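You operate a simulated robot arm through the tools that you are given. There is no shell and no other tool. Be economical: measure what you need, move in short steps, check, and stop when the job is done.

Carry out the task below with a simulated robot arm. There is one attempt and no reset: what you move stays moved.

Task
Run a little soapy water in the sink and wet the orange cloth.
Fine: plug in, soap from the pump; water one to three centimetres deep, tap off; dip the cloth in it, then press it damp on the sponge dish and leave it there; spill nothing. Set down upright: sink plug.

Only the result counts: the job must be done as asked and must still hold three seconds after the hand-in. Knocking over, shifting, dropping, spilling or breaking anything else fails it. Flat cloth is picked up by pressing the open fingertips on it (5 to 10 N) and closing them slowly along it; thin cloth reads only 2 to 8 mm in the jaws.

Robot
A 6-joint arm with a two-finger parallel gripper, fixed in place. Base frame: the origin is at the foot of the arm, x ahead of it, y to its left, z up; the work surface is at about z = 720. Readings come in mm, rad, newtons and seconds.
With the tool pointing down near the work surface it reaches from about 340 to 820 mm from the base axis. Its first joint turns from -2.897 to 2.897 rad. Payload 3.91 kg.
Tool frame: the origin (TCP) lies between the finger pads and is the grasp point; the fingertips stand 30 mm ahead of it; z points along the fingers, y is the line along which they close. The gripper opens to 110 mm. The fingers are 20 mm wide and 10 mm thick; the gripper's body (48 by 112 mm) begins 55 mm behind the TCP.
Orientation is that of the tool frame in the base frame, as a unit quaternion [x, y, z, w]. With the fingers straight down and closing along the base's y, the tool's x points along the base's -x, its y along +y and its z along -z.

Tools
- The arm moves only by the tool servo_tool. Its argument "commands" is one flat list of numbers, 7 for each row, row after row: the shift along the tool's x, y, z in units of 30 mm (1.0 is 30 mm), then the turn, a rotation vector about the tool's x, y, z in units of 5 degrees (1.0 is 5 degrees), then the finger opening in mm, from 0 to 110. In form: [tx, ty, tz, rx, ry, rz, fingers, tx, ty, tz, rx, ry, rz, fingers, ...]. A call has 1 to 8 rows; each row shifts and turns the commanded pose from where the row before left it, along the tool's axes as they then stand. A call with a number of a shift or a turn outside -1 to 1 is refused whole. Rows are played at 5 a second. More than 50 mm and 0.15 rad between two rows, or a gripper value outside its range, and nothing of the call is played. A pose out of reach is approached as far as the arm can. The call stops where the force on the tool passes 50 N (or 10 N more than at its start, if that is more) or the arm is blocked; 0.2 s more then pass. The fingers move at their own pace (about 45 mm/s each) and stop on an object; they squeeze with about 25 N. The grip force told is the motor's: it shows also when the fingers shut on nothing. Time passes only in rows, and 0.2 s behind the last, so rows that do not move let the fingers close. The reply holds the time, the measured pose of the TCP, the force on the tool along the base axes, the opening and the grip force, in the units named above and with some noise, with the torque about the TCP (base axes, N m) and any sound that the robot's microphone picked up, and new pictures: "views" is both (left out), scene, wrist or none.
- Cameras (640 x 400 px; columns grow to the right, rows downward): "scene" is fixed at [400, -502, 1482.4]; the picture's right is [-0.00, -1.00, 0.00], its down [-0.94, 0.00, -0.34] and it looks along [0.34, -0.00, -0.94] (base axes); focal length 214 px, centre (320, 200). "wrist" rides on the gripper at [77, 7, -114] in the tool frame; the picture's right is [-0.09, 1.00, 0.00], its down [-0.80, -0.07, -0.59] and it looks along [-0.59, -0.05, 0.80] (tool axes); focal length 270 px, centre (320, 200). There is no depth. A picture from a camera that has moved, and an enlarged one, comes with that camera's place and axes in the base frame and with its lens.
- lift_body(by): slides the trunk up (or, below 0, down) by that many mm; the arm rides with it, the base frame stays. It gives what a move gives, with no picture.
- inspect(camera, box): a new picture of the part [left, top, right, bottom] of that camera's present view, enlarged. It takes no simulated time.
- close_job(): hands the job in; it is judged then, once.

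Go step by step. Nothing tells you positions but the pictures and the camera data: compare them with the known pose of the tool, close in by small moves and look again before you grip or let go. The budget is 120 turns and 200 pictures, counting those below and the enlarged ones. Unless the task says otherwise, let go and move clear before handing in, and close with one line.

The tools are called after "Call:" as a command line: name --argument value ..., lists and objects as JSON in quotes. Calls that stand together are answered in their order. servo_tool: Moves the arm, as the interface text tells. Its arguments: {"type":"object","properties":{"commands":{"type":"array","items":{"type":"number"}},"views":{"type":"string","enum":["both","scene","wrist","none"]}},"required":["commands"]} The other tools are called the same way: lift_body (by) slides the trunk up or down; inspect (camera, box) takes an enlarged picture of a part of a camera's view; close_job () hands the job in.

At the start:

```text
time: 0.0
ee_pos: [535.3, -84.2, 1317.2]
tool_rot: [0.0, 1.0, 0.0, -0.001]
wrist_force: [-0.3, 0.2, 0.1]
ft_torque: [0.01, -0.03, 0.02]
grip_width: 109.9
finger_force: 0.0
trunk travel left (down, up): [-525.0, 85.0]
```

scene: 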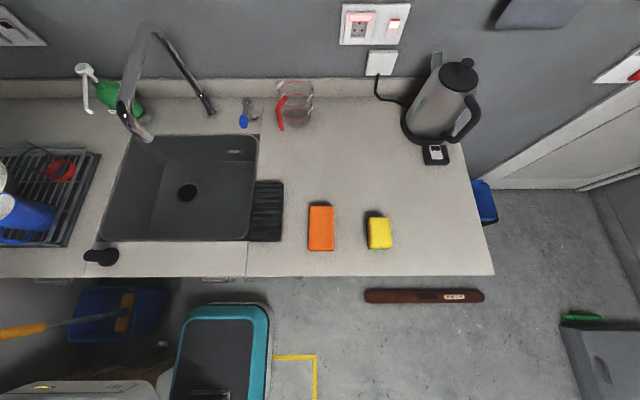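
wrist: 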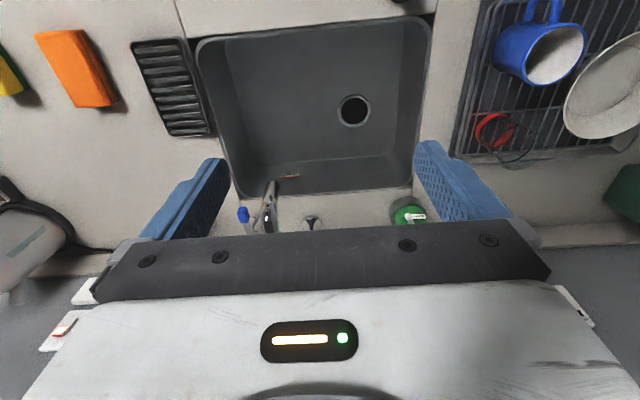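

I see the sink, tap, cloth and sponge candidates, and several small objects. I'll enlarge the areas first to identify the plug, tap handle and soap pump.

Call:
inspect --camera "scene" --box '[60, 20, 260, 145]'

Call:
inspect --camera "scene" --box '[60, 140, 300, 290]'

Call:
inspect --camera "scene" --box '[230, 70, 410, 260]'

Call:
inspect --camera "wrist" --box '[180, 0, 460, 240]'

```text
3.20 times, centred on (160, 82) of scene
camera zoom: at [400.0, -502.0, 1482.4], right [0.0, -1.0, 0.0], down [-0.94, 0.0, -0.34], along [0.34, 0.0, -0.94], focal length 686 px, centre (832, 576)
```

zoom: 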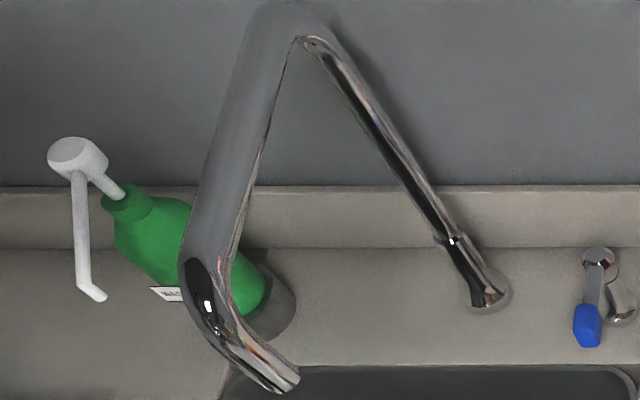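

```text
2.67 times, centred on (180, 215) of scene
camera zoom: at [400.0, -502.0, 1482.4], right [0.0, -1.0, 0.0], down [-0.94, 0.0, -0.34], along [0.34, 0.0, -0.94], focal length 572 px, centre (693, 160)
```

zoom: 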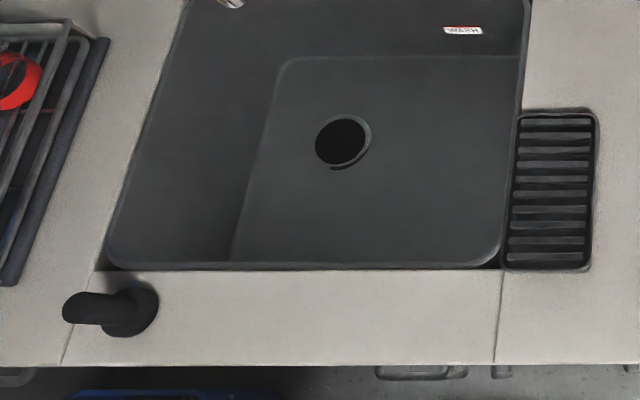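

```text
2.11 times, centred on (320, 165) of scene
camera zoom: at [400.0, -502.0, 1482.4], right [0.0, -1.0, 0.0], down [-0.94, 0.0, -0.34], along [0.34, 0.0, -0.94], focal length 452 px, centre (320, 274)
```

zoom: 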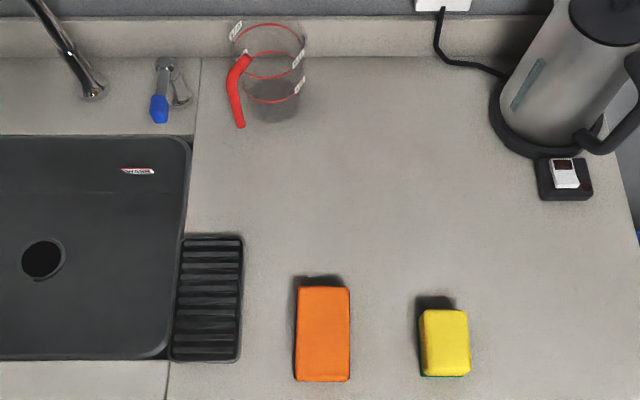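

```text
1.67 times, centred on (320, 120) of wrist
camera zoom: at [458.5, -76.8, 1432.4], right [0.09, 1.0, 0.0], down [0.8, -0.07, 0.59], along [0.59, -0.05, -0.8], focal length 450 px, centre (320, 333)
```

zoom: 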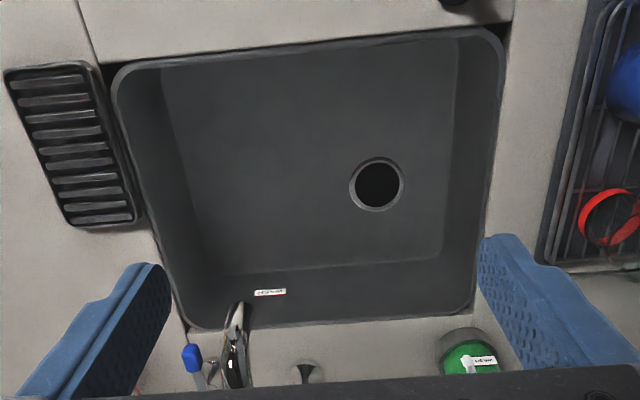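

The scene and wrist cameras disagree by ~120 mm in y when I triangulate, so I'll bring the gripper into the scene view to check the calibration. Next I lower it and move it right, over open space.

Call:
servo_tool --commands '[0, -1, 1, 0, 0, 0, 110, 0, -1, 1, 0, 0, 0, 110, 0, -1, 1, 0, 0, 0, 110, 0, -1, 1, 0, 0, 0, 110, 0, -1, 1, 0, 0, 0, 110, 0, -1, 1, 0, 0, 0, 110, 0, -1, 1, 0, 0, 0, 110, 0, -1, 1, 0, 0, 0, 110]'

```text
time: 1.8
ee_pos: [534.0, -325.3, 1077.5]
tool_rot: [0.001, 1.0, 0.0, 0.0]
wrist_force: [0.5, -0.3, -0.2]
ft_torque: [0.03, -0.02, 0.01]
grip_width: 109.9
finger_force: 0.0
trunk travel left (down, up): [-525.0, 85.0]
camera wrist: at [457.4, -318.0, 1193.5], right [0.09, 1.0, 0.0], down [0.8, -0.07, 0.59], along [0.59, -0.05, -0.8], focal length 270 px, centre (320, 200)
```

scene: 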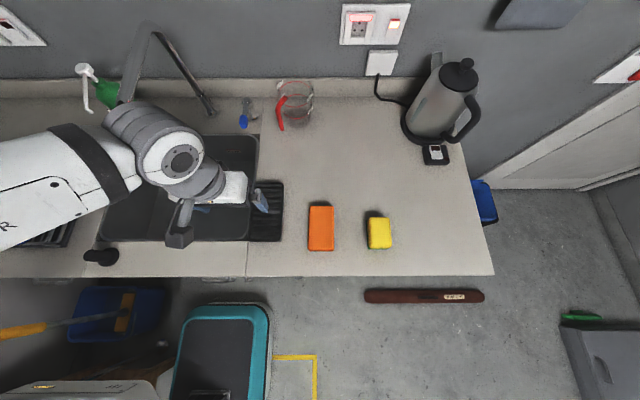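
wrist: 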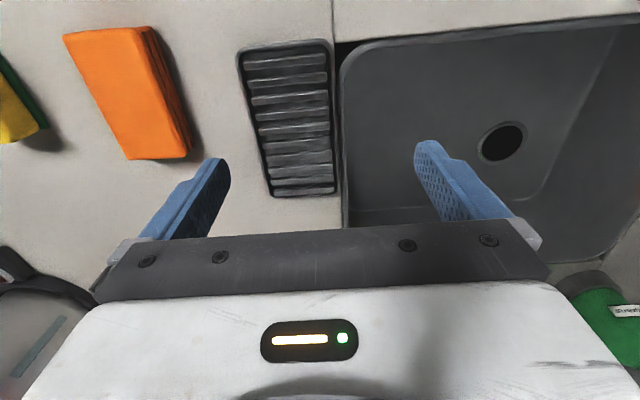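

Re-solving with all three views, the counter is at about z≈900 and the sink floor at about 735. That puts the plug near (455, 50), the drain near (695, -5), the cloth near (524, -505) and the spout tip near (655, -164, 1120). I'll go look at the plug from closer.

Call:
servo_tool --commands '[0.5, 1, 0, 0, 0, 0, 110, 0.5, 1, 0, 0, 0, 0, 110, 0.5, 1, 0, 0, 0, 0, 110, 0.5, 1, 0, 0, 0, 0, 110, 0.5, 1, 0, 0, 0, 0, 110, 0.5, 1, 0, 0, 0, 0, 110, 0.5, 1, 0, 0, 0, 0, 110, 0.5, 1, 0, 0, 0, 0, 110]' --views "none"

Call:
servo_tool --commands '[0, 1, 0, 0, 0, 0, 110, 0, 1, 0, 0, 0, 0, 110, 0, 1, 0, 0, 0, 0, 110, 0, 1, 0, 0, 0, 0, 110, 0, 0.5, 0, 0, 0, 0, 110, 0, 0, 0, 0, 0, 0, 110]'

```text
time: 3.6
ee_pos: [416.7, -83.6, 1077.8]
tool_rot: [0.0, 1.0, 0.0, 0.0]
wrist_force: [-0.4, -0.5, 0.1]
ft_torque: [-0.05, 0.0, 0.04]
grip_width: 109.8
finger_force: 0.2
trunk travel left (down, up): [-525.0, 85.0]
```

```text
time: 5.0
ee_pos: [416.5, 53.0, 1077.3]
tool_rot: [0.0, 1.0, 0.0, 0.001]
wrist_force: [1.1, -0.5, 0.2]
ft_torque: [0.02, -0.01, -0.01]
grip_width: 110.1
finger_force: 0.1
trunk travel left (down, up): [-525.0, 85.0]
camera wrist: at [338.8, 59.7, 1192.5], right [0.09, 1.0, 0.0], down [0.8, -0.07, 0.59], along [0.59, -0.05, -0.8], focal length 270 px, centre (320, 200)
```

scene: 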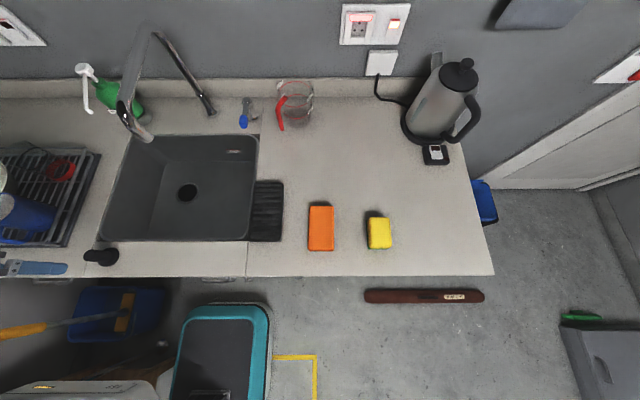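
wrist: 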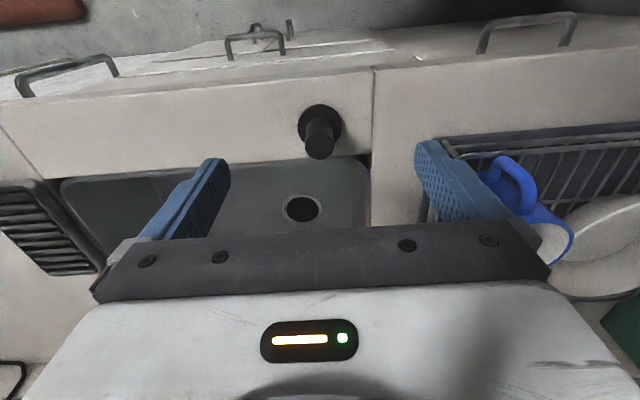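

Plug is at about (449, 50), roughly 58 tall. I'll enlarge it to see its shape and compare it with the drain.

Call:
inspect --camera "wrist" --box '[240, 85, 400, 235]'

```text
2.67 times, centred on (320, 160) of wrist
camera zoom: at [338.8, 59.7, 1192.5], right [0.09, 1.0, 0.0], down [0.8, -0.07, 0.59], along [0.59, -0.05, -0.8], focal length 721 px, centre (320, 307)
```

zoom: 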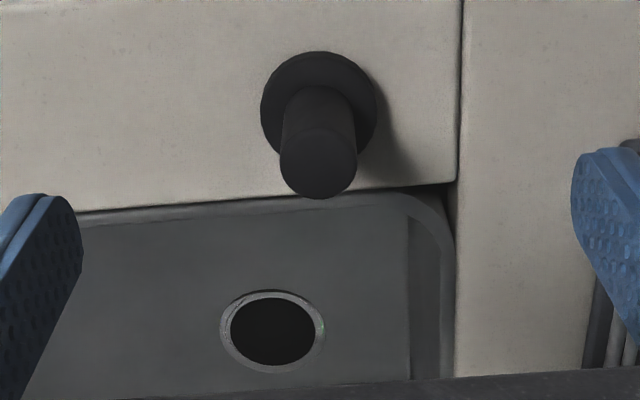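

The plug is a disc with a 29 mm stem, so I'll grip the stem from above. First I descend to z≈1000 for a check.

Call:
servo_tool --commands '[-0.5, -0.05, 0.9, 0, 0, 0, 80, -0.55, -0.05, 0.9, 0, 0, 0, 80, 0, 0, 0.8, 0, 0, 0, 80, 0, 0, 0, 0, 0, 0, 80]' --views "wrist"

```text
time: 6.0
ee_pos: [447.2, 48.8, 998.7]
tool_rot: [0.0, 1.0, 0.0, 0.0]
wrist_force: [-0.3, 1.5, -0.8]
ft_torque: [-0.01, 0.01, 0.02]
grip_width: 79.8
finger_force: 0.2
trunk travel left (down, up): [-525.0, 85.0]
camera wrist: at [370.3, 55.8, 1114.6], right [0.09, 1.0, 0.0], down [0.8, -0.07, 0.59], along [0.59, -0.05, -0.8], focal length 270 px, centre (320, 200)
```

wrist: 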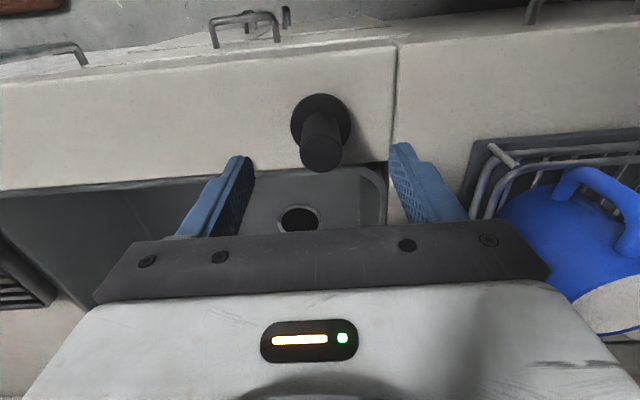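

The estimate holds: plug at (449, 50), top z≈957. Descend and close on the stem.

Call:
servo_tool --commands '[-0.06, 0.04, 0.9, 0, 0, 0, 80, 0, 0, 0.9, 0, 0, 0, 80, 0, 0, 0, 0, 0, 0, 20, 0, 0, 0, 0, 0, 0, 20, 0, 0, 0, 0, 0, 0, 20, 0, 0, 0, 0, 0, 0, 20]' --views "wrist"

```text
time: 7.4
ee_pos: [449.9, 49.8, 945.5]
tool_rot: [0.0, 1.0, 0.0, 0.0]
wrist_force: [0.6, 0.1, 0.9]
ft_torque: [-0.01, 0.02, 0.01]
grip_width: 26.5
finger_force: 24.7
trunk travel left (down, up): [-525.0, 85.0]
camera wrist: at [372.3, 57.0, 1060.6], right [0.09, 1.0, 0.0], down [0.8, -0.07, 0.59], along [0.59, -0.05, -0.8], focal length 270 px, centre (320, 200)
```

wrist: 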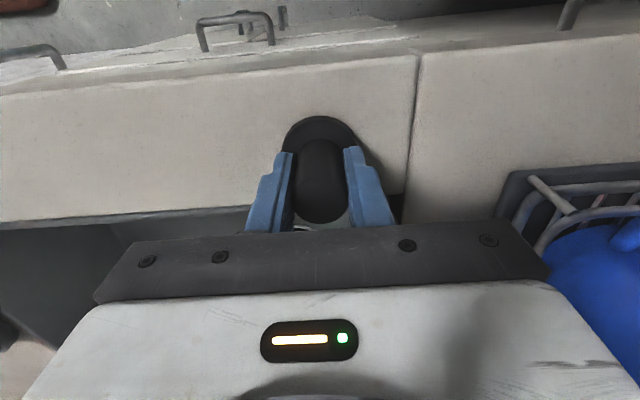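

Stem gripped (26.5 mm). Lift, then carry it over the sink and look at the drain from above.

Call:
servo_tool --commands '[0, 0, -0.9, 0, 0, 0, 20, 0, 0, -0.9, 0, 0, 0, 20, 0, 0, -0.7, 0, 0, 0, 20, -1, -0.2, 0, 0, 0, 0, 20, -1, -0.2, 0, 0, 0, 0, 20, -1, -0.2, 0, 0, 0, 0, 20, -1, -0.2, 0, 0, 0, 0, 20, -1, -0.2, 0, 0, 0, 0, 20]' --views "none"

Call:
servo_tool --commands '[-1, -0.3, 0, 0, 0, 0, 20, -1, -0.3, 0, 0, 0, 0, 20, -1, -0.3, 0, 0, 0, 0, 20, 0, 0, 0, 0, 0, 0, 20]'

```text
time: 9.2
ee_pos: [600.2, 21.7, 1018.3]
tool_rot: [0.001, 1.0, 0.0, 0.0]
wrist_force: [0.5, -0.4, 0.2]
ft_torque: [-0.01, 0.02, 0.0]
grip_width: 26.8
finger_force: 25.1
trunk travel left (down, up): [-525.0, 85.0]
```

```text
time: 10.2
ee_pos: [688.0, -4.9, 1019.9]
tool_rot: [-0.001, 1.0, 0.0, 0.0]
wrist_force: [0.2, 0.4, -0.5]
ft_torque: [0.02, 0.02, 0.0]
grip_width: 26.8
finger_force: 25.1
trunk travel left (down, up): [-525.0, 85.0]
camera wrist: at [611.1, 1.1, 1134.8], right [0.09, 1.0, 0.0], down [0.8, -0.07, 0.59], along [0.59, -0.05, -0.8], focal length 270 px, centre (320, 200)
```

scene: 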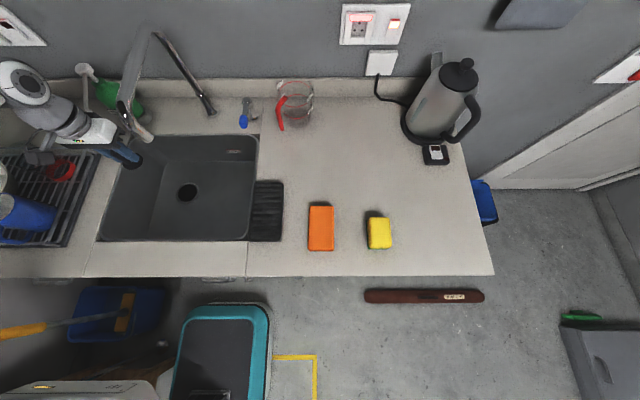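
wrist: 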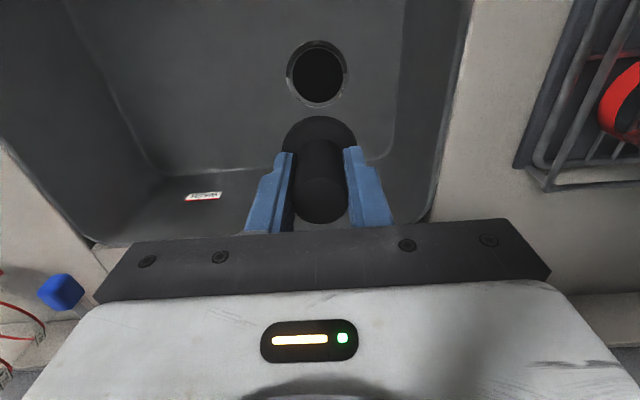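

The drain is at about (691, -8) but looks bigger than the plug. I'll enlarge the view to check its recess.

Call:
inspect --camera "wrist" --box '[260, 25, 380, 225]'

Call:
inspect --camera "scene" --box '[150, 165, 220, 220]'

```text
2.00 times, centred on (320, 125) of wrist
camera zoom: at [611.1, 1.1, 1134.8], right [0.09, 1.0, 0.0], down [0.8, -0.07, 0.59], along [0.59, -0.05, -0.8], focal length 541 px, centre (320, 350)
```

zoom: 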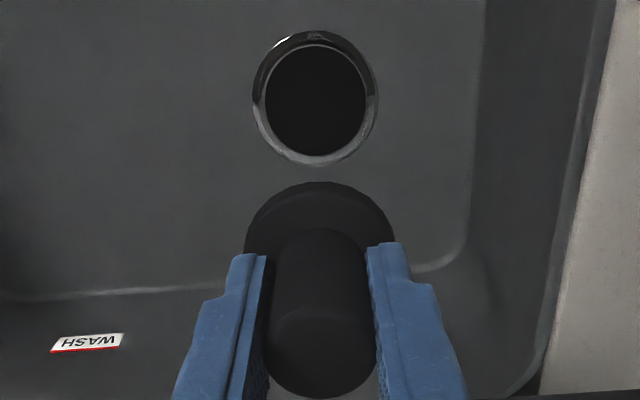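

```text
7.27 times, centred on (185, 192) of scene
camera zoom: at [400.0, -502.0, 1482.4], right [0.0, -1.0, 0.0], down [-0.94, 0.0, -0.34], along [0.34, 0.0, -0.94], focal length 1560 px, centre (1302, 254)
```

zoom: 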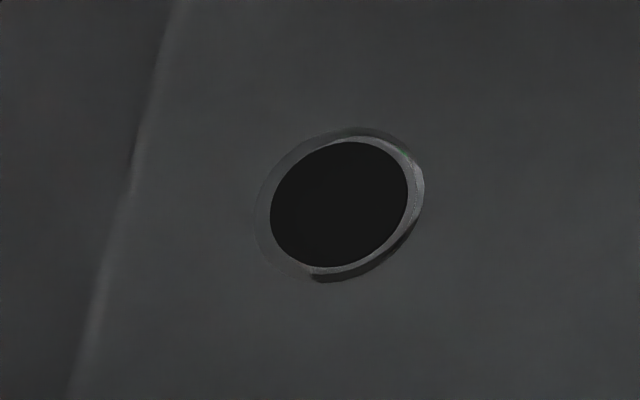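

The plug's disc is ≈48 mm and the drain ring's inner diameter reads ≈69 mm at z≈735. I'll centre over (694, -8) and descend partway for a closer check.

Call:
servo_tool --commands '[-0.2, -0.1, 0.9, 0, 0, 0, 20, 0, 0, 0.9, 0, 0, 0, 20, 0, 0, 0.9, 0, 0, 0, 20, 0, 0, 0.9, 0, 0, 0, 20, 0, 0, 0.9, 0, 0, 0, 20, 0, 0, 0.9, 0, 0, 0, 20, 0, 0, 0, 0, 0, 0, 20]'

```text
time: 11.8
ee_pos: [694.1, -11.3, 857.1]
tool_rot: [0.0, 1.0, 0.0, 0.0]
wrist_force: [0.9, 0.2, -0.5]
ft_torque: [0.0, 0.0, 0.02]
grip_width: 26.5
finger_force: 24.3
trunk travel left (down, up): [-525.0, 85.0]
camera wrist: at [617.0, -3.8, 973.1], right [0.09, 1.0, 0.0], down [0.8, -0.07, 0.59], along [0.59, -0.05, -0.8], focal length 270 px, centre (320, 200)
```

scene: 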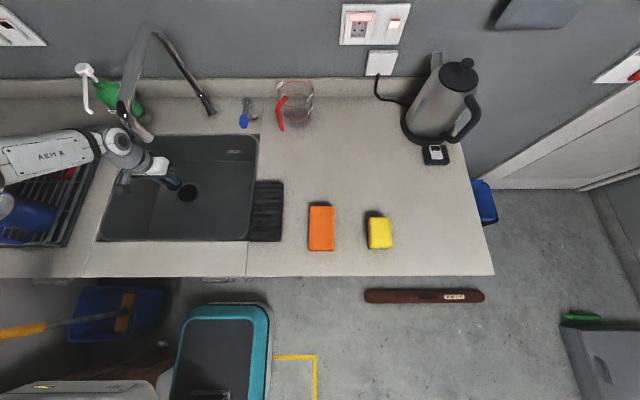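
wrist: 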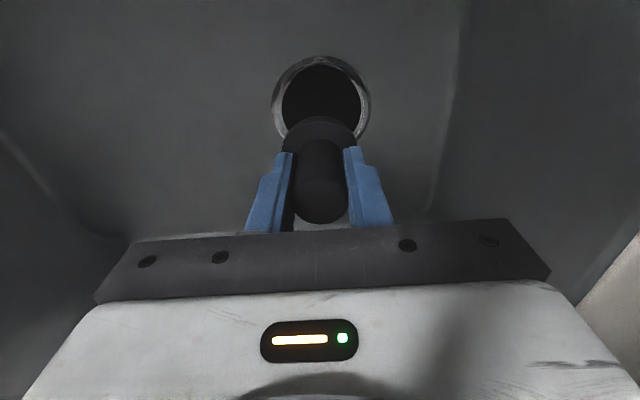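

The near rim gives the same centre, about (694, -9). Lower slowly and feel for contact.

Call:
servo_tool --commands '[0, 0.05, 0.8, 0, 0, 0, 20, 0, 0, 0.7, 0, 0, 0, 20, 0, 0, 0.5, 0, 0, 0, 20, 0, 0, 0.2, 0, 0, 0, 20, 0, 0, 0, 0, 0, 0, 20]'

```text
time: 13.0
ee_pos: [695.9, -9.0, 792.8]
tool_rot: [0.0, 1.0, 0.0, 0.0]
wrist_force: [-0.5, 0.3, -1.3]
ft_torque: [-0.02, -0.02, 0.0]
grip_width: 26.5
finger_force: 25.2
trunk travel left (down, up): [-525.0, 85.0]
camera wrist: at [617.2, -1.7, 907.9], right [0.09, 1.0, 0.0], down [0.8, -0.07, 0.59], along [0.59, -0.05, -0.8], focal length 270 px, centre (320, 200)
```

scene: 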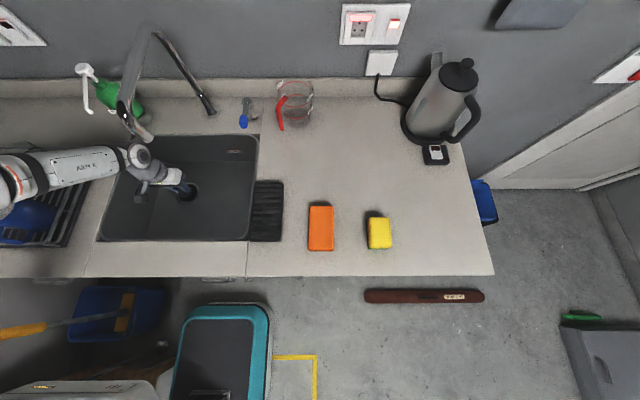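
wrist: 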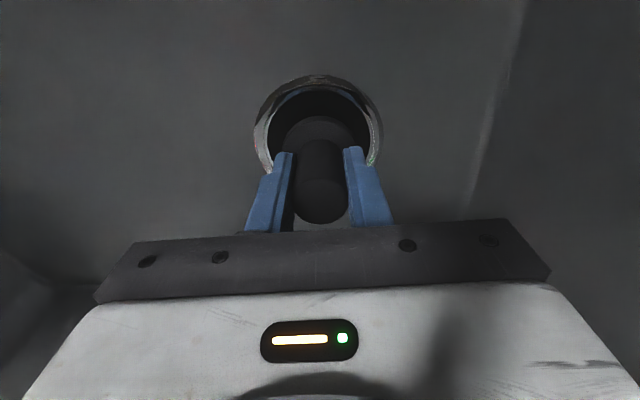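

The plug disc is now nearly at the rim's level. I'll enlarge to compare the two.

Call:
inspect --camera "wrist" --box '[240, 60, 400, 240]'

Call:
inspect --camera "scene" --box '[150, 155, 220, 220]'

```text
2.22 times, centred on (320, 150) of wrist
camera zoom: at [617.2, -1.7, 907.9], right [0.09, 1.0, 0.0], down [0.8, -0.07, 0.59], along [0.59, -0.05, -0.8], focal length 601 px, centre (320, 311)
```

zoom: 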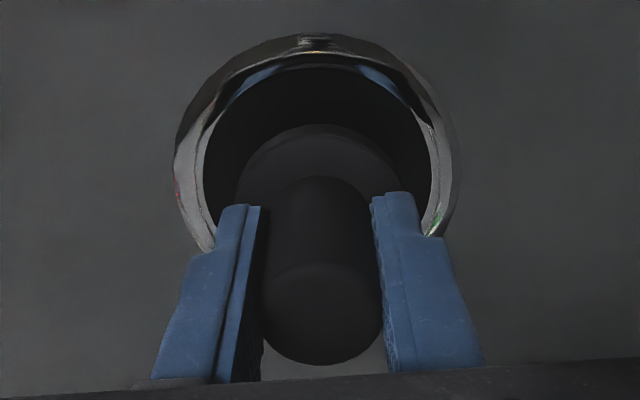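

```text
6.15 times, centred on (185, 188) of scene
camera zoom: at [400.0, -502.0, 1482.4], right [0.0, -1.0, 0.0], down [-0.94, 0.0, -0.34], along [0.34, 0.0, -0.94], focal length 1320 px, centre (1151, 277)
```

zoom: 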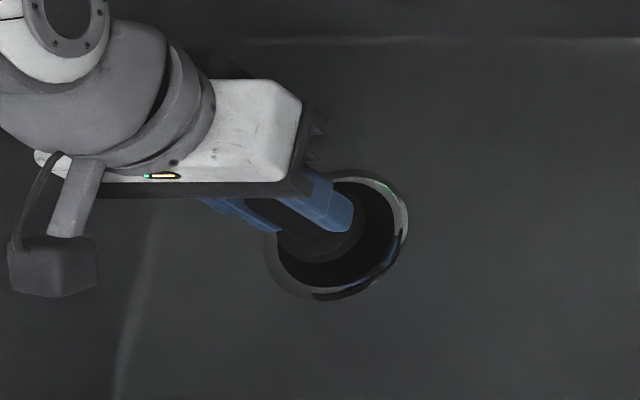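

The drain is a recess that the plug goes down into. I'll keep lowering in small steps and watch the force.

Call:
servo_tool --commands '[0, 0, 0.15, 0, 0, 0, 20, 0, 0, 0.15, 0, 0, 0, 20, 0, 0, 0, 0, 0, 0, 20]' --views "none"

Call:
servo_tool --commands '[0, 0, 0.15, 0, 0, 0, 20, 0, 0, 0.15, 0, 0, 0, 20, 0, 0, 0, 0, 0, 0, 20]' --views "wrist"

```text
time: 13.8
ee_pos: [693.7, -7.5, 784.7]
tool_rot: [0.0, 1.0, 0.0, 0.001]
wrist_force: [0.6, 0.5, 8.2]
ft_torque: [0.06, 0.04, -0.01]
grip_width: 26.9
finger_force: 25.0
trunk travel left (down, up): [-525.0, 85.0]
```

```text
time: 14.4
ee_pos: [694.7, -9.5, 782.8]
tool_rot: [-0.001, 1.0, -0.001, 0.006]
wrist_force: [-15.9, 2.1, 27.1]
ft_torque: [0.02, 0.63, 0.03]
grip_width: 26.8
finger_force: 25.1
trunk travel left (down, up): [-525.0, 85.0]
stopped in row 3: the force on the tool passed its limit (the readings are from after the stop); the commanded pose is now the measured one
camera wrist: at [617.0, -1.7, 898.0], right [0.09, 1.0, 0.0], down [0.8, -0.07, 0.6], along [0.6, -0.05, -0.8], focal length 270 px, centre (320, 200)
```

wrist: 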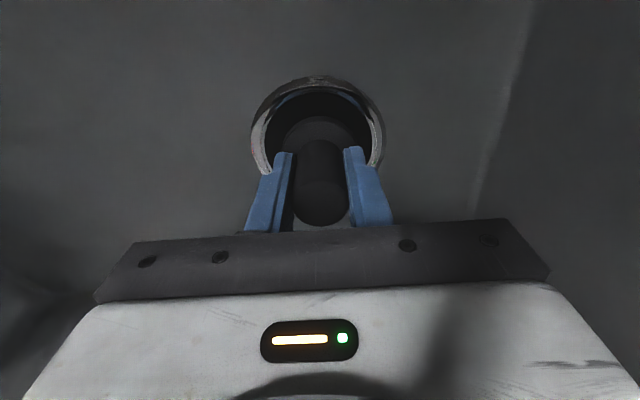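

Contact at TCP z≈784, so the plug is seated at the bottom, centred in the ring. Ease off, open a little, and rise clear.

Call:
servo_tool --commands '[0, 0, -0.05, 0, 0, 0, 20, 0, 0, 0, 0, 0, 0, 42, 0, 0, 0, 0, 0, 0, 42, 0, 0, -0.3, 0, 0, 0, 42, 0, 0, -0.7, 0, 0, 0, 42, 0, 0, -1, 0, 0, 0, 42, 0, 0, -1, 0, 0, 0, 42, 0, 0, -1, 0, 0, 0, 42]' --views "wrist"

Call:
inspect --camera "wrist" --box '[260, 25, 380, 175]'

```text
time: 16.2
ee_pos: [695.9, -11.3, 902.1]
tool_rot: [0.0, 1.0, 0.0, 0.004]
wrist_force: [-0.1, 0.1, -0.9]
ft_torque: [0.02, 0.0, 0.01]
grip_width: 42.2
finger_force: 0.0
trunk travel left (down, up): [-525.0, 85.0]
camera wrist: at [617.9, -3.2, 1016.3], right [0.09, 1.0, 0.0], down [0.8, -0.07, 0.6], along [0.6, -0.05, -0.8], focal length 270 px, centre (320, 200)
```

wrist: 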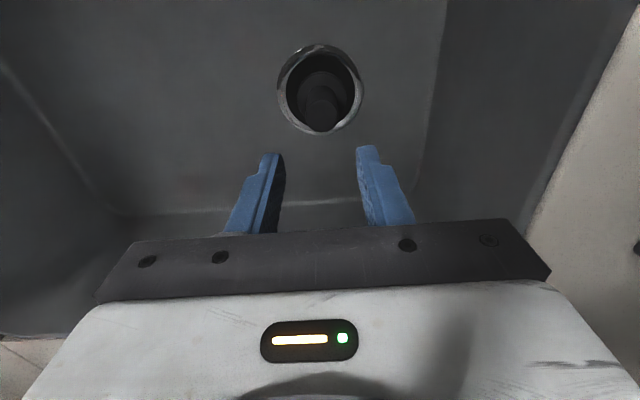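

```text
2.67 times, centred on (320, 100) of wrist
camera zoom: at [617.9, -3.2, 1016.3], right [0.09, 1.0, 0.0], down [0.8, -0.07, 0.6], along [0.6, -0.05, -0.8], focal length 721 px, centre (320, 467)
```

zoom: 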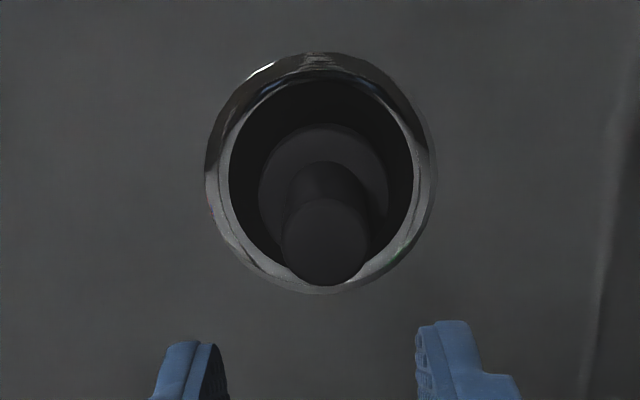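

The plug is in and looks concentric and upright. Now I'll rise and tilt the tool forward 30° to see the pump and tap lever.

Call:
servo_tool --commands '[0.3, 0, -1, 0, 0, 0, 42, 0.3, 0, -1, 0, 0, 0, 42, 0.3, 0, -1, 0, 0, 0, 42, 0.3, 0, -1, 0, 0, 0, 42, 0.3, 0, -1, 0, 0, 0, 42, 0.3, 0, -1, 0, 0, 0, 42, 0.3, 0, -1, 0, 0, 0, 42, 0.3, 0, -1, 0, 0, 0, 42]' --views "none"

Call:
servo_tool --commands '[0, 0.1, -0.8, 0, -1, 0, 30, 0, 0.1, -0.8, 0, -1, 0, 20, 0, 0, 0, 0, -1, 0, 0, 0, 0, 0, 0, -1, 0, 0, 0, 0, 0, 0, -1, 0, 0, 0, 0, 0, 0, -1, 0, 0, 0, 0, 0, 0, 0, 0, 0]'

```text
time: 18.0
ee_pos: [622.2, -8.5, 1141.3]
tool_rot: [-0.001, 1.0, 0.0, 0.004]
wrist_force: [0.5, -0.1, -0.7]
ft_torque: [0.01, 0.02, -0.03]
grip_width: 42.1
finger_force: 0.2
trunk travel left (down, up): [-525.0, 85.0]
```

```text
time: 19.6
ee_pos: [621.6, -2.3, 1188.2]
tool_rot: [0.0, 0.965, 0.0, 0.263]
wrist_force: [0.7, -0.8, 1.5]
ft_torque: [0.03, 0.0, 0.01]
grip_width: 0.2
finger_force: 24.8
trunk travel left (down, up): [-525.0, 85.0]
camera wrist: at [496.5, 4.2, 1248.5], right [0.07, 1.0, 0.04], down [0.39, -0.07, 0.92], along [0.92, -0.05, -0.39], focal length 270 px, centre (320, 200)
```

scene: 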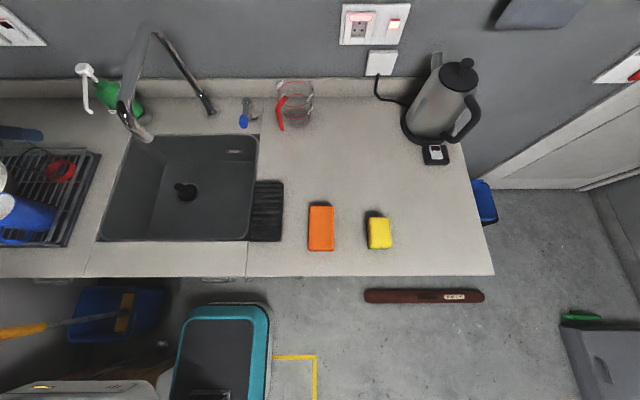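
wrist: 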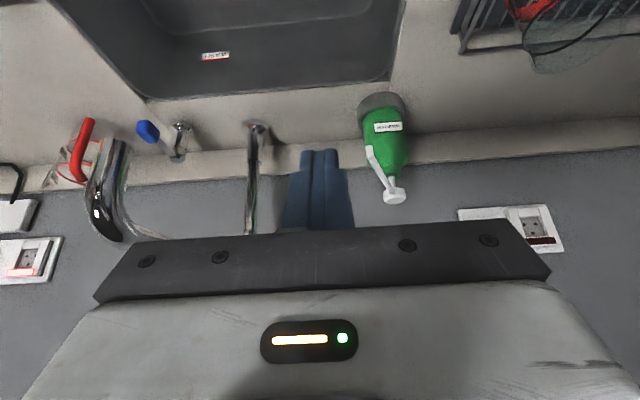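

A good view of the pump, lever and spout. Enlarging both areas.

Call:
inspect --camera "wrist" --box '[340, 80, 440, 220]'

Call:
inspect --camera "wrist" --box '[60, 90, 300, 250]'

Call:
inspect --camera "scene" --box '[225, 85, 270, 140]'

Call:
inspect --camera "scene" --box '[65, 50, 165, 150]'

```text
2.86 times, centred on (390, 150) of wrist
camera zoom: at [496.5, 4.2, 1248.5], right [0.07, 1.0, 0.04], down [0.39, -0.07, 0.92], along [0.92, -0.05, -0.39], focal length 772 px, centre (120, 343)
```

zoom: 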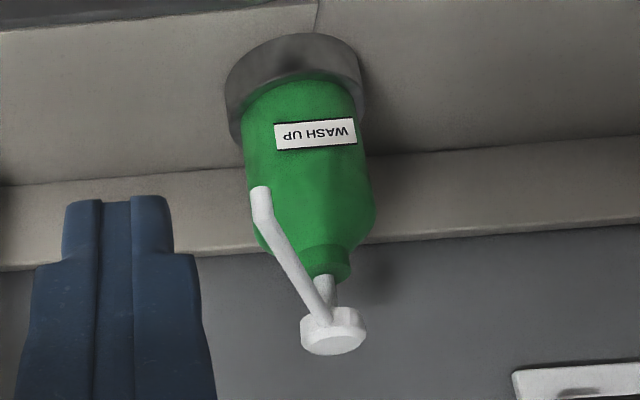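

```text
2.50 times, centred on (180, 170) of wrist
camera zoom: at [496.5, 4.2, 1248.5], right [0.07, 1.0, 0.04], down [0.39, -0.07, 0.92], along [0.92, -0.05, -0.39], focal length 676 px, centre (670, 275)
```

zoom: 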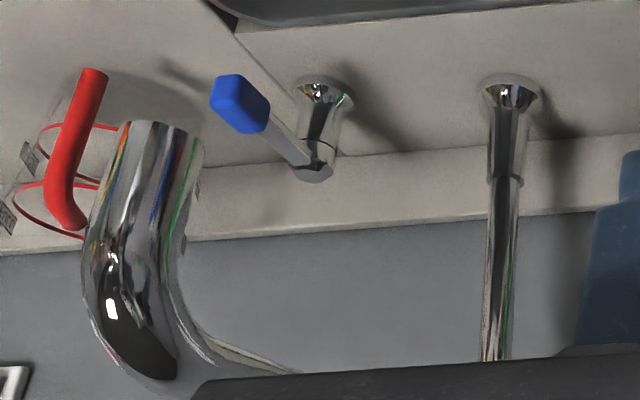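

```text
7.27 times, centred on (248, 112) of scene
camera zoom: at [400.0, -502.0, 1482.4], right [0.0, -1.0, 0.0], down [-0.94, 0.0, -0.34], along [0.34, 0.0, -0.94], focal length 1560 px, centre (847, 836)
```

zoom: 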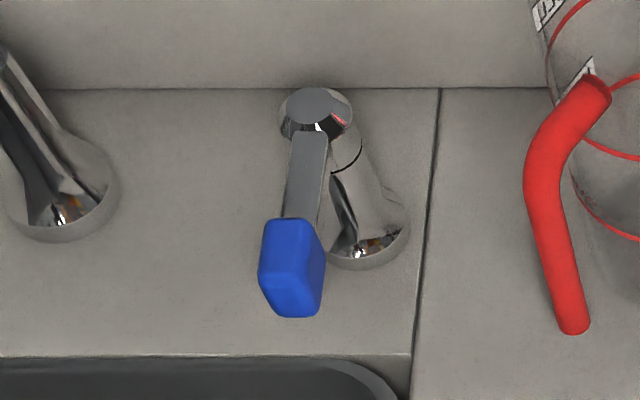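

```text
4.00 times, centred on (115, 100) of scene
camera zoom: at [400.0, -502.0, 1482.4], right [0.0, -1.0, 0.0], down [-0.94, 0.0, -0.34], along [0.34, 0.0, -0.94], focal length 858 px, centre (1140, 600)
```

zoom: 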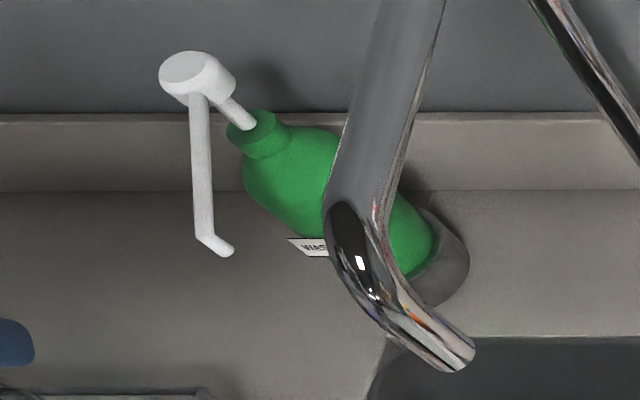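

The two views agree on the pump: head top at (901, 101, 1086) and nozzle tip at (776, 53, 1065), which is over the sink. I'll tilt to 50° with fingers closed and approach above the pump head.

Call:
servo_tool --commands '[0, 0, 0, 0, -1, 0, 0, 0, 0, 0, 0, -1, 0, 0, 0, 0, 0, 0, -1, 0, 0, 0, 0, 0, 0, -1, 0, 0, 0, 0, 0, 0, 0, 0, 0]' --views "none"

Call:
servo_tool --commands '[-0.54, 0.43, 0.95, 0, 0, 0, 0, -0.54, 0.43, 0.95, 0, 0, 0, 0, -0.54, 0.43, 0.95, 0, 0, 0, 0, -0.54, 0.43, 0.95, 0, 0, 0, 0, -0.54, 0.43, 0.95, 0, 0, 0, 0, -0.54, 0.43, 0.95, 0, 0, 0, 0, 0, 0, 0, 0, 0, 0, 0]'

```text
time: 20.8
ee_pos: [620.7, -3.8, 1188.6]
tool_rot: [-0.001, 0.905, 0.0, 0.426]
wrist_force: [0.2, -0.7, 0.0]
ft_torque: [0.03, 0.01, 0.01]
grip_width: 0.0
finger_force: 24.6
trunk travel left (down, up): [-525.0, 85.0]
```

```text
time: 22.4
ee_pos: [815.6, 74.4, 1156.2]
tool_rot: [0.001, 0.905, 0.0, 0.426]
wrist_force: [1.3, -0.3, -0.5]
ft_torque: [-0.02, 0.0, 0.0]
grip_width: 0.0
finger_force: 24.6
trunk travel left (down, up): [-525.0, 85.0]
camera wrist: at [677.9, 82.6, 1170.0], right [0.06, 1.0, 0.07], down [0.05, -0.07, 1.0], along [1.0, -0.05, -0.06], focal length 270 px, centre (320, 200)
```

scene: 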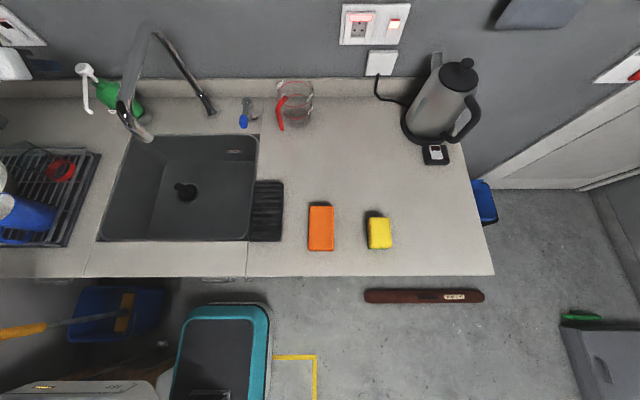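
wrist: 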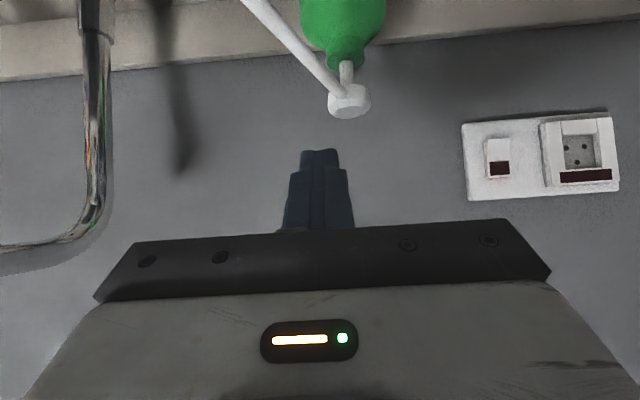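

The pump head is confirmed at (901, 101, 1087). Move to just above it.

Call:
servo_tool --commands '[-0.27, 0.3, 0.77, 0, 0, 0, 0, -0.27, 0.3, 0.77, 0, 0, 0, 0, -0.27, 0.3, 0.77, 0, 0, 0, 0, 0, 0, 0, 0, 0, 0, 0]' --views "wrist"

```text
time: 23.4
ee_pos: [883.4, 102.8, 1127.5]
tool_rot: [0.0, 0.905, 0.0, 0.426]
wrist_force: [-0.5, 0.4, -0.2]
ft_torque: [0.03, -0.04, -0.04]
grip_width: 0.1
finger_force: 25.2
trunk travel left (down, up): [-525.0, 85.0]
camera wrist: at [746.9, 109.4, 1142.2], right [0.06, 1.0, 0.07], down [0.05, -0.07, 1.0], along [1.0, -0.05, -0.06], focal length 270 px, centre (320, 200)
```

wrist: 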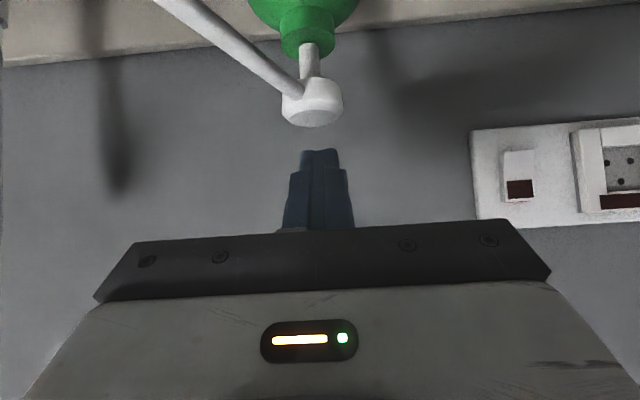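

Aligned above the head. Press straight down in small steps.

Call:
servo_tool --commands '[0.153, 0, 0.129, 0, 0, 0, 0, 0.153, 0, 0.129, 0, 0, 0, 0, 0.153, 0, 0.129, 0, 0, 0, 0, 0, 0, 0, 0, 0, 0, 0]' --views "wrist"

```text
time: 24.4
ee_pos: [884.5, 102.9, 1110.0]
tool_rot: [-0.001, 0.905, 0.001, 0.426]
wrist_force: [0.6, -0.5, 2.3]
ft_torque: [-0.02, -0.05, 0.0]
grip_width: 0.2
finger_force: 25.0
trunk travel left (down, up): [-525.0, 85.0]
camera wrist: at [746.7, 109.0, 1124.2], right [0.06, 1.0, 0.07], down [0.05, -0.07, 1.0], along [1.0, -0.05, -0.06], focal length 270 px, centre (320, 200)
```

wrist: 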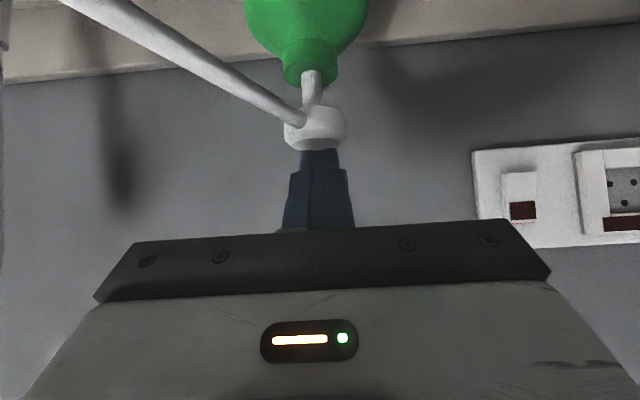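

Contact has just begun. Push the stroke.

Call:
servo_tool --commands '[0.128, 0, 0.107, 0, 0, 0, 0, 0.128, 0, 0.107, 0, 0, 0, 0, 0.128, 0, 0.107, 0, 0, 0, 0, 0, 0, 0, 0, 0, 0, 0]' --views "both"

```text
time: 25.4
ee_pos: [883.5, 101.6, 1099.5]
tool_rot: [0.0, 0.904, 0.0, 0.428]
wrist_force: [5.3, 2.2, 15.0]
ft_torque: [0.06, -0.38, -0.02]
grip_width: 0.0
finger_force: 24.5
trunk travel left (down, up): [-525.0, 85.0]
camera wrist: at [746.1, 108.8, 1112.8], right [0.05, 1.0, 0.07], down [0.05, -0.07, 1.0], along [1.0, -0.05, -0.05], focal length 270 px, centre (320, 200)
```

scene: 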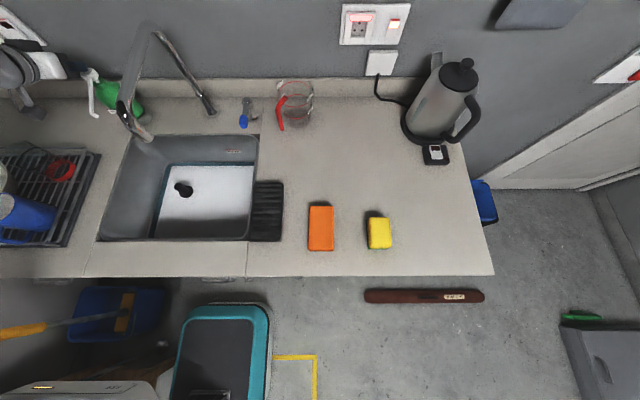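
wrist: 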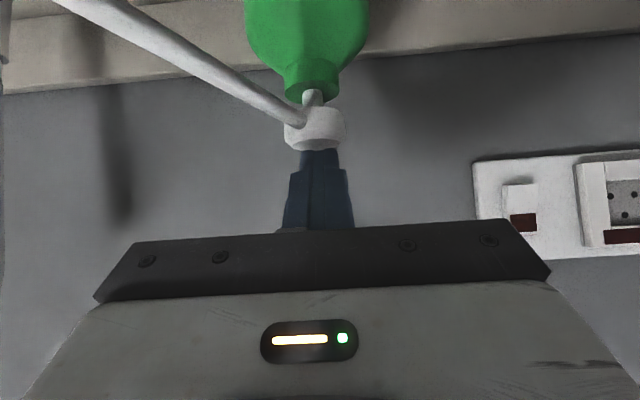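

The stroke gave soap; the sink floor now shows white suds. I'll release the pump by rising and retreat over the front of the sink, staying clear of the gooseneck (x 645–930, y about -120…-175, z up to ~1195).

Call:
servo_tool --commands '[-0.3, 0, -0.25, 0, 0, 0, 0, -0.5, 0, -0.43, 0, 0, 0, 0, -0.5, 0, -0.43, 0, 0, 0, 0, 0, 0, 0, 0, 0, 0, 0]' --views "wrist"

Call:
servo_tool --commands '[0.8, -0.5, -0.95, 0, 0, 0, 0, 0.8, -0.5, -0.95, 0, 0, 0, 0, 0.8, -0.5, -0.95, 0, 0, 0, 0, 0.8, -0.5, -0.95, 0, 0, 0, 0, 0.8, -0.5, -0.95, 0, 0, 0, 0, 0.8, -0.5, -0.95, 0, 0, 0, 0, 0.8, -0.5, -0.95, 0, 0, 0, 0, 0.8, -0.5, -0.95, 0, 0, 0, 0]' --views "scene"

Call:
inspect --camera "scene" --box '[90, 120, 290, 250]'

```text
time: 26.4
ee_pos: [883.4, 100.7, 1147.2]
tool_rot: [0.0, 0.905, 0.0, 0.425]
wrist_force: [-1.0, -0.8, 0.0]
ft_torque: [0.0, -0.01, 0.0]
grip_width: 0.0
finger_force: 25.1
trunk travel left (down, up): [-525.0, 85.0]
camera wrist: at [745.7, 107.9, 1161.7], right [0.06, 1.0, 0.07], down [0.05, -0.07, 1.0], along [1.0, -0.05, -0.06], focal length 270 px, centre (320, 200)
```

wrist: 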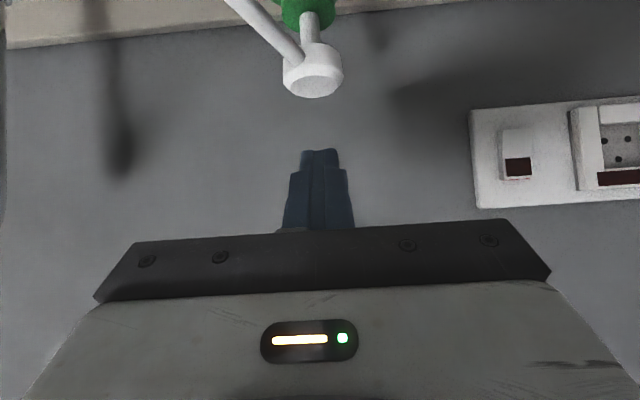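

```text
time: 28.2
ee_pos: [593.7, 5.5, 1142.5]
tool_rot: [0.065, 0.903, 0.027, 0.424]
wrist_force: [-0.7, 0.6, 0.0]
ft_torque: [-0.06, 0.05, 0.02]
grip_width: 0.0
finger_force: 25.2
out of reach, approached as far as the arm can: row 7, 8
trunk travel left (down, up): [-525.0, 85.0]
```

scene: 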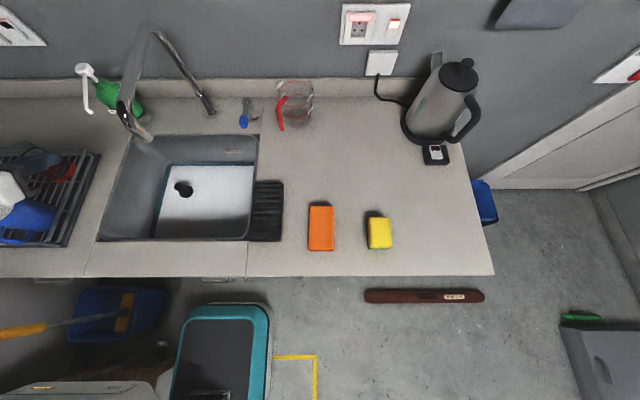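

```text
3.08 times, centred on (190, 185) of scene
camera zoom: at [400.0, -502.0, 1482.4], right [0.0, -1.0, 0.0], down [-0.94, 0.0, -0.34], along [0.34, 0.0, -0.94], focal length 660 px, centre (720, 246)
```

zoom: 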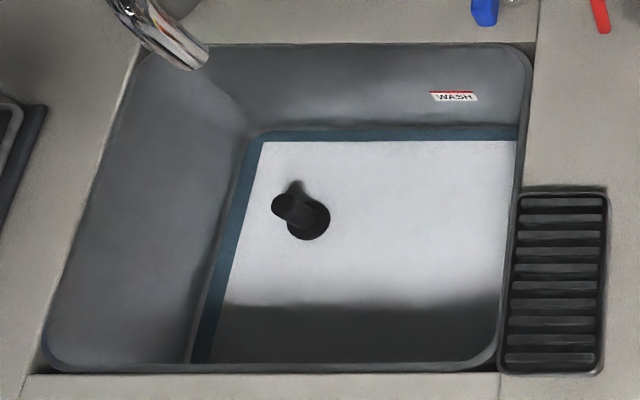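

Soap is in. The tilted tool neared a joint limit, so I'll straighten it to vertical here before crossing to the lever's side.

Call:
servo_tool --commands '[0, 0, 0, 0, 1, 0, 0, 0, 0, 0, 0, 1, 0, 0, 0, 0, 0, 0, 1, 0, 0, 0, 0, 0, 0, 1, 0, 0, 0, 0, 0, 0, 1, 0, 0, 0, 0, 0, 0, 1, 0, 0, 0, 0, 0, 0, 1, 0, 0, 0, 0, 0, 0, 1, 0, 0]' --views "none"

Call:
servo_tool --commands '[0.6, 0, 0, 0, 1, 0, 0, 0.6, 0, 0, 0, 1, 0, 0, 0, 0, 0, 0, 0, 0, 0]' --views "none"

```text
time: 30.0
ee_pos: [605.4, -11.9, 1149.7]
tool_rot: [0.025, 0.968, -0.036, 0.248]
wrist_force: [0.1, 0.2, -0.7]
ft_torque: [0.01, -0.01, -0.02]
grip_width: 0.0
finger_force: 24.6
out of reach, approached as far as the arm can: row 1, 2, 3, 4
trunk travel left (down, up): [-525.0, 85.0]
```

```text
time: 30.8
ee_pos: [574.2, -11.5, 1132.6]
tool_rot: [0.028, 0.986, -0.033, 0.164]
wrist_force: [0.5, 0.5, 0.4]
ft_torque: [-0.01, 0.01, 0.01]
grip_width: 0.0
finger_force: 24.7
trunk travel left (down, up): [-525.0, 85.0]
```

A small roll error came in at the limit. I'll correct it, then cross to the lever's side (y≈-279) at x≈570.

Call:
servo_tool --commands '[0, 0, 0, -0.85, 0, -0.51, 0, 0, -1, 0, 0, 0, 0, 0, 0, -1, 0, 0, 0, 0, 0, 0, -1, 0, 0, 0, 0, 0, 0, -1, 0, 0, 0, 0, 0, 0, -1, 0, 0, 0, 0, 0, 0, -1, 0, 0, 0, 0, 0, 0, -1, 0, 0, 0, 0, 0]' --views "none"

Call:
servo_tool --commands '[0, -1, 0, 0, 0, 0, 40, 0, -0.9, 0, 0, 0, 0, 60, 0, 0, 0, 0, -1, 0, 60, 0, 0, 0, 0, 0, 0, 60]'

```text
time: 32.6
ee_pos: [571.8, -221.8, 1134.6]
tool_rot: [0.0, 0.986, 0.0, 0.164]
wrist_force: [-1.3, -0.3, -0.9]
ft_torque: [-0.02, -0.02, -0.02]
grip_width: 0.0
finger_force: 24.7
trunk travel left (down, up): [-525.0, 85.0]
```

```text
time: 33.6
ee_pos: [573.4, -277.0, 1134.5]
tool_rot: [0.0, 0.978, 0.0, 0.207]
wrist_force: [-0.2, -0.6, -0.4]
ft_torque: [-0.03, 0.0, 0.01]
grip_width: 59.8
finger_force: 0.1
trunk travel left (down, up): [-525.0, 85.0]
camera wrist: at [456.3, -269.1, 1209.4], right [0.08, 1.0, 0.03], down [0.49, -0.07, 0.87], along [0.87, -0.05, -0.49], focal length 270 px, centre (320, 200)
```

scene: 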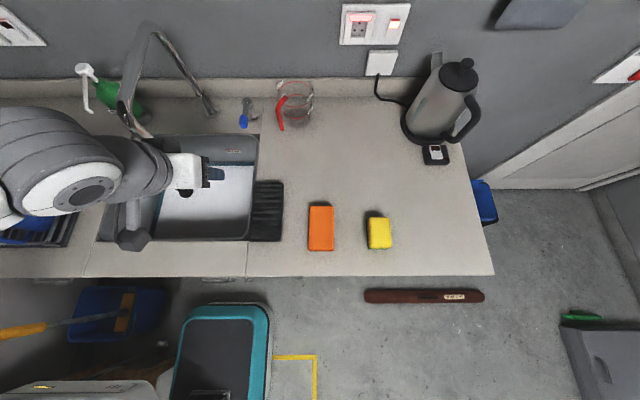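
wrist: 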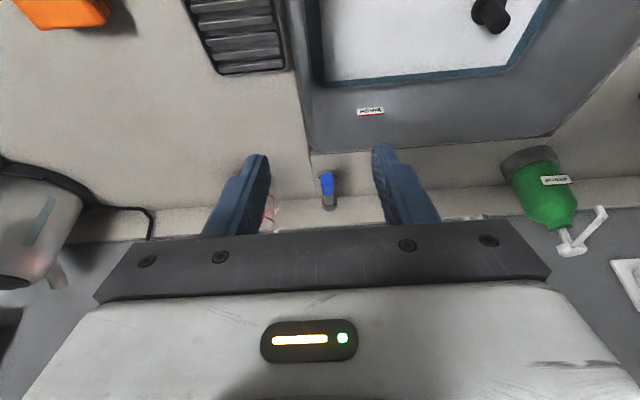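

The lever grip is confirmed at about (826, -277, 973). Advance while tilting to ~44°.

Call:
servo_tool --commands '[-0.6, 0, 0.9, 0, -1, 0, 60, -0.6, 0, 0.9, 0, -1, 0, 60, -0.6, 0, 0.9, 0, -1, 0, 60, -0.6, 0, 0.9, 0, -1, 0, 60, 0, 0, 0, 0, 0, 0, 60]'

```text
time: 34.8
ee_pos: [689.8, -275.6, 1078.5]
tool_rot: [0.0, 0.927, -0.001, 0.374]
wrist_force: [-0.1, 0.3, 0.6]
ft_torque: [0.03, 0.01, 0.03]
grip_width: 59.8
finger_force: 0.0
trunk travel left (down, up): [-525.0, 85.0]
camera wrist: at [555.0, -268.4, 1108.4], right [0.06, 1.0, 0.06], down [0.16, -0.07, 0.98], along [0.98, -0.05, -0.17], focal length 270 px, centre (320, 200)
```

scene: 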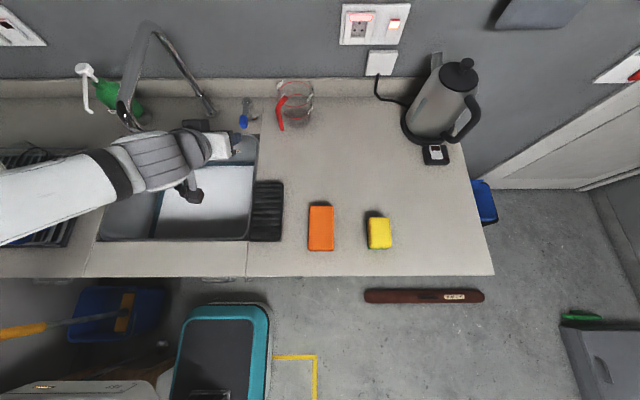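
wrist: 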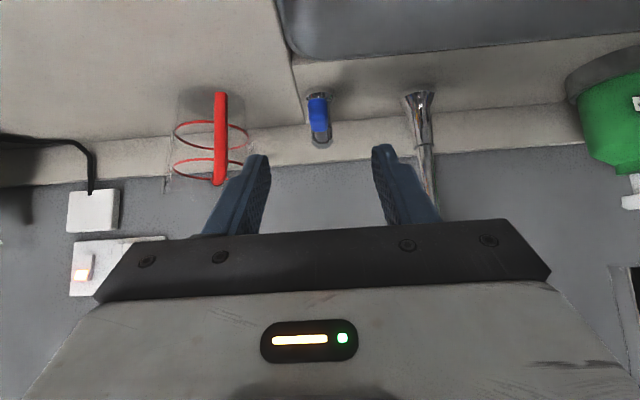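

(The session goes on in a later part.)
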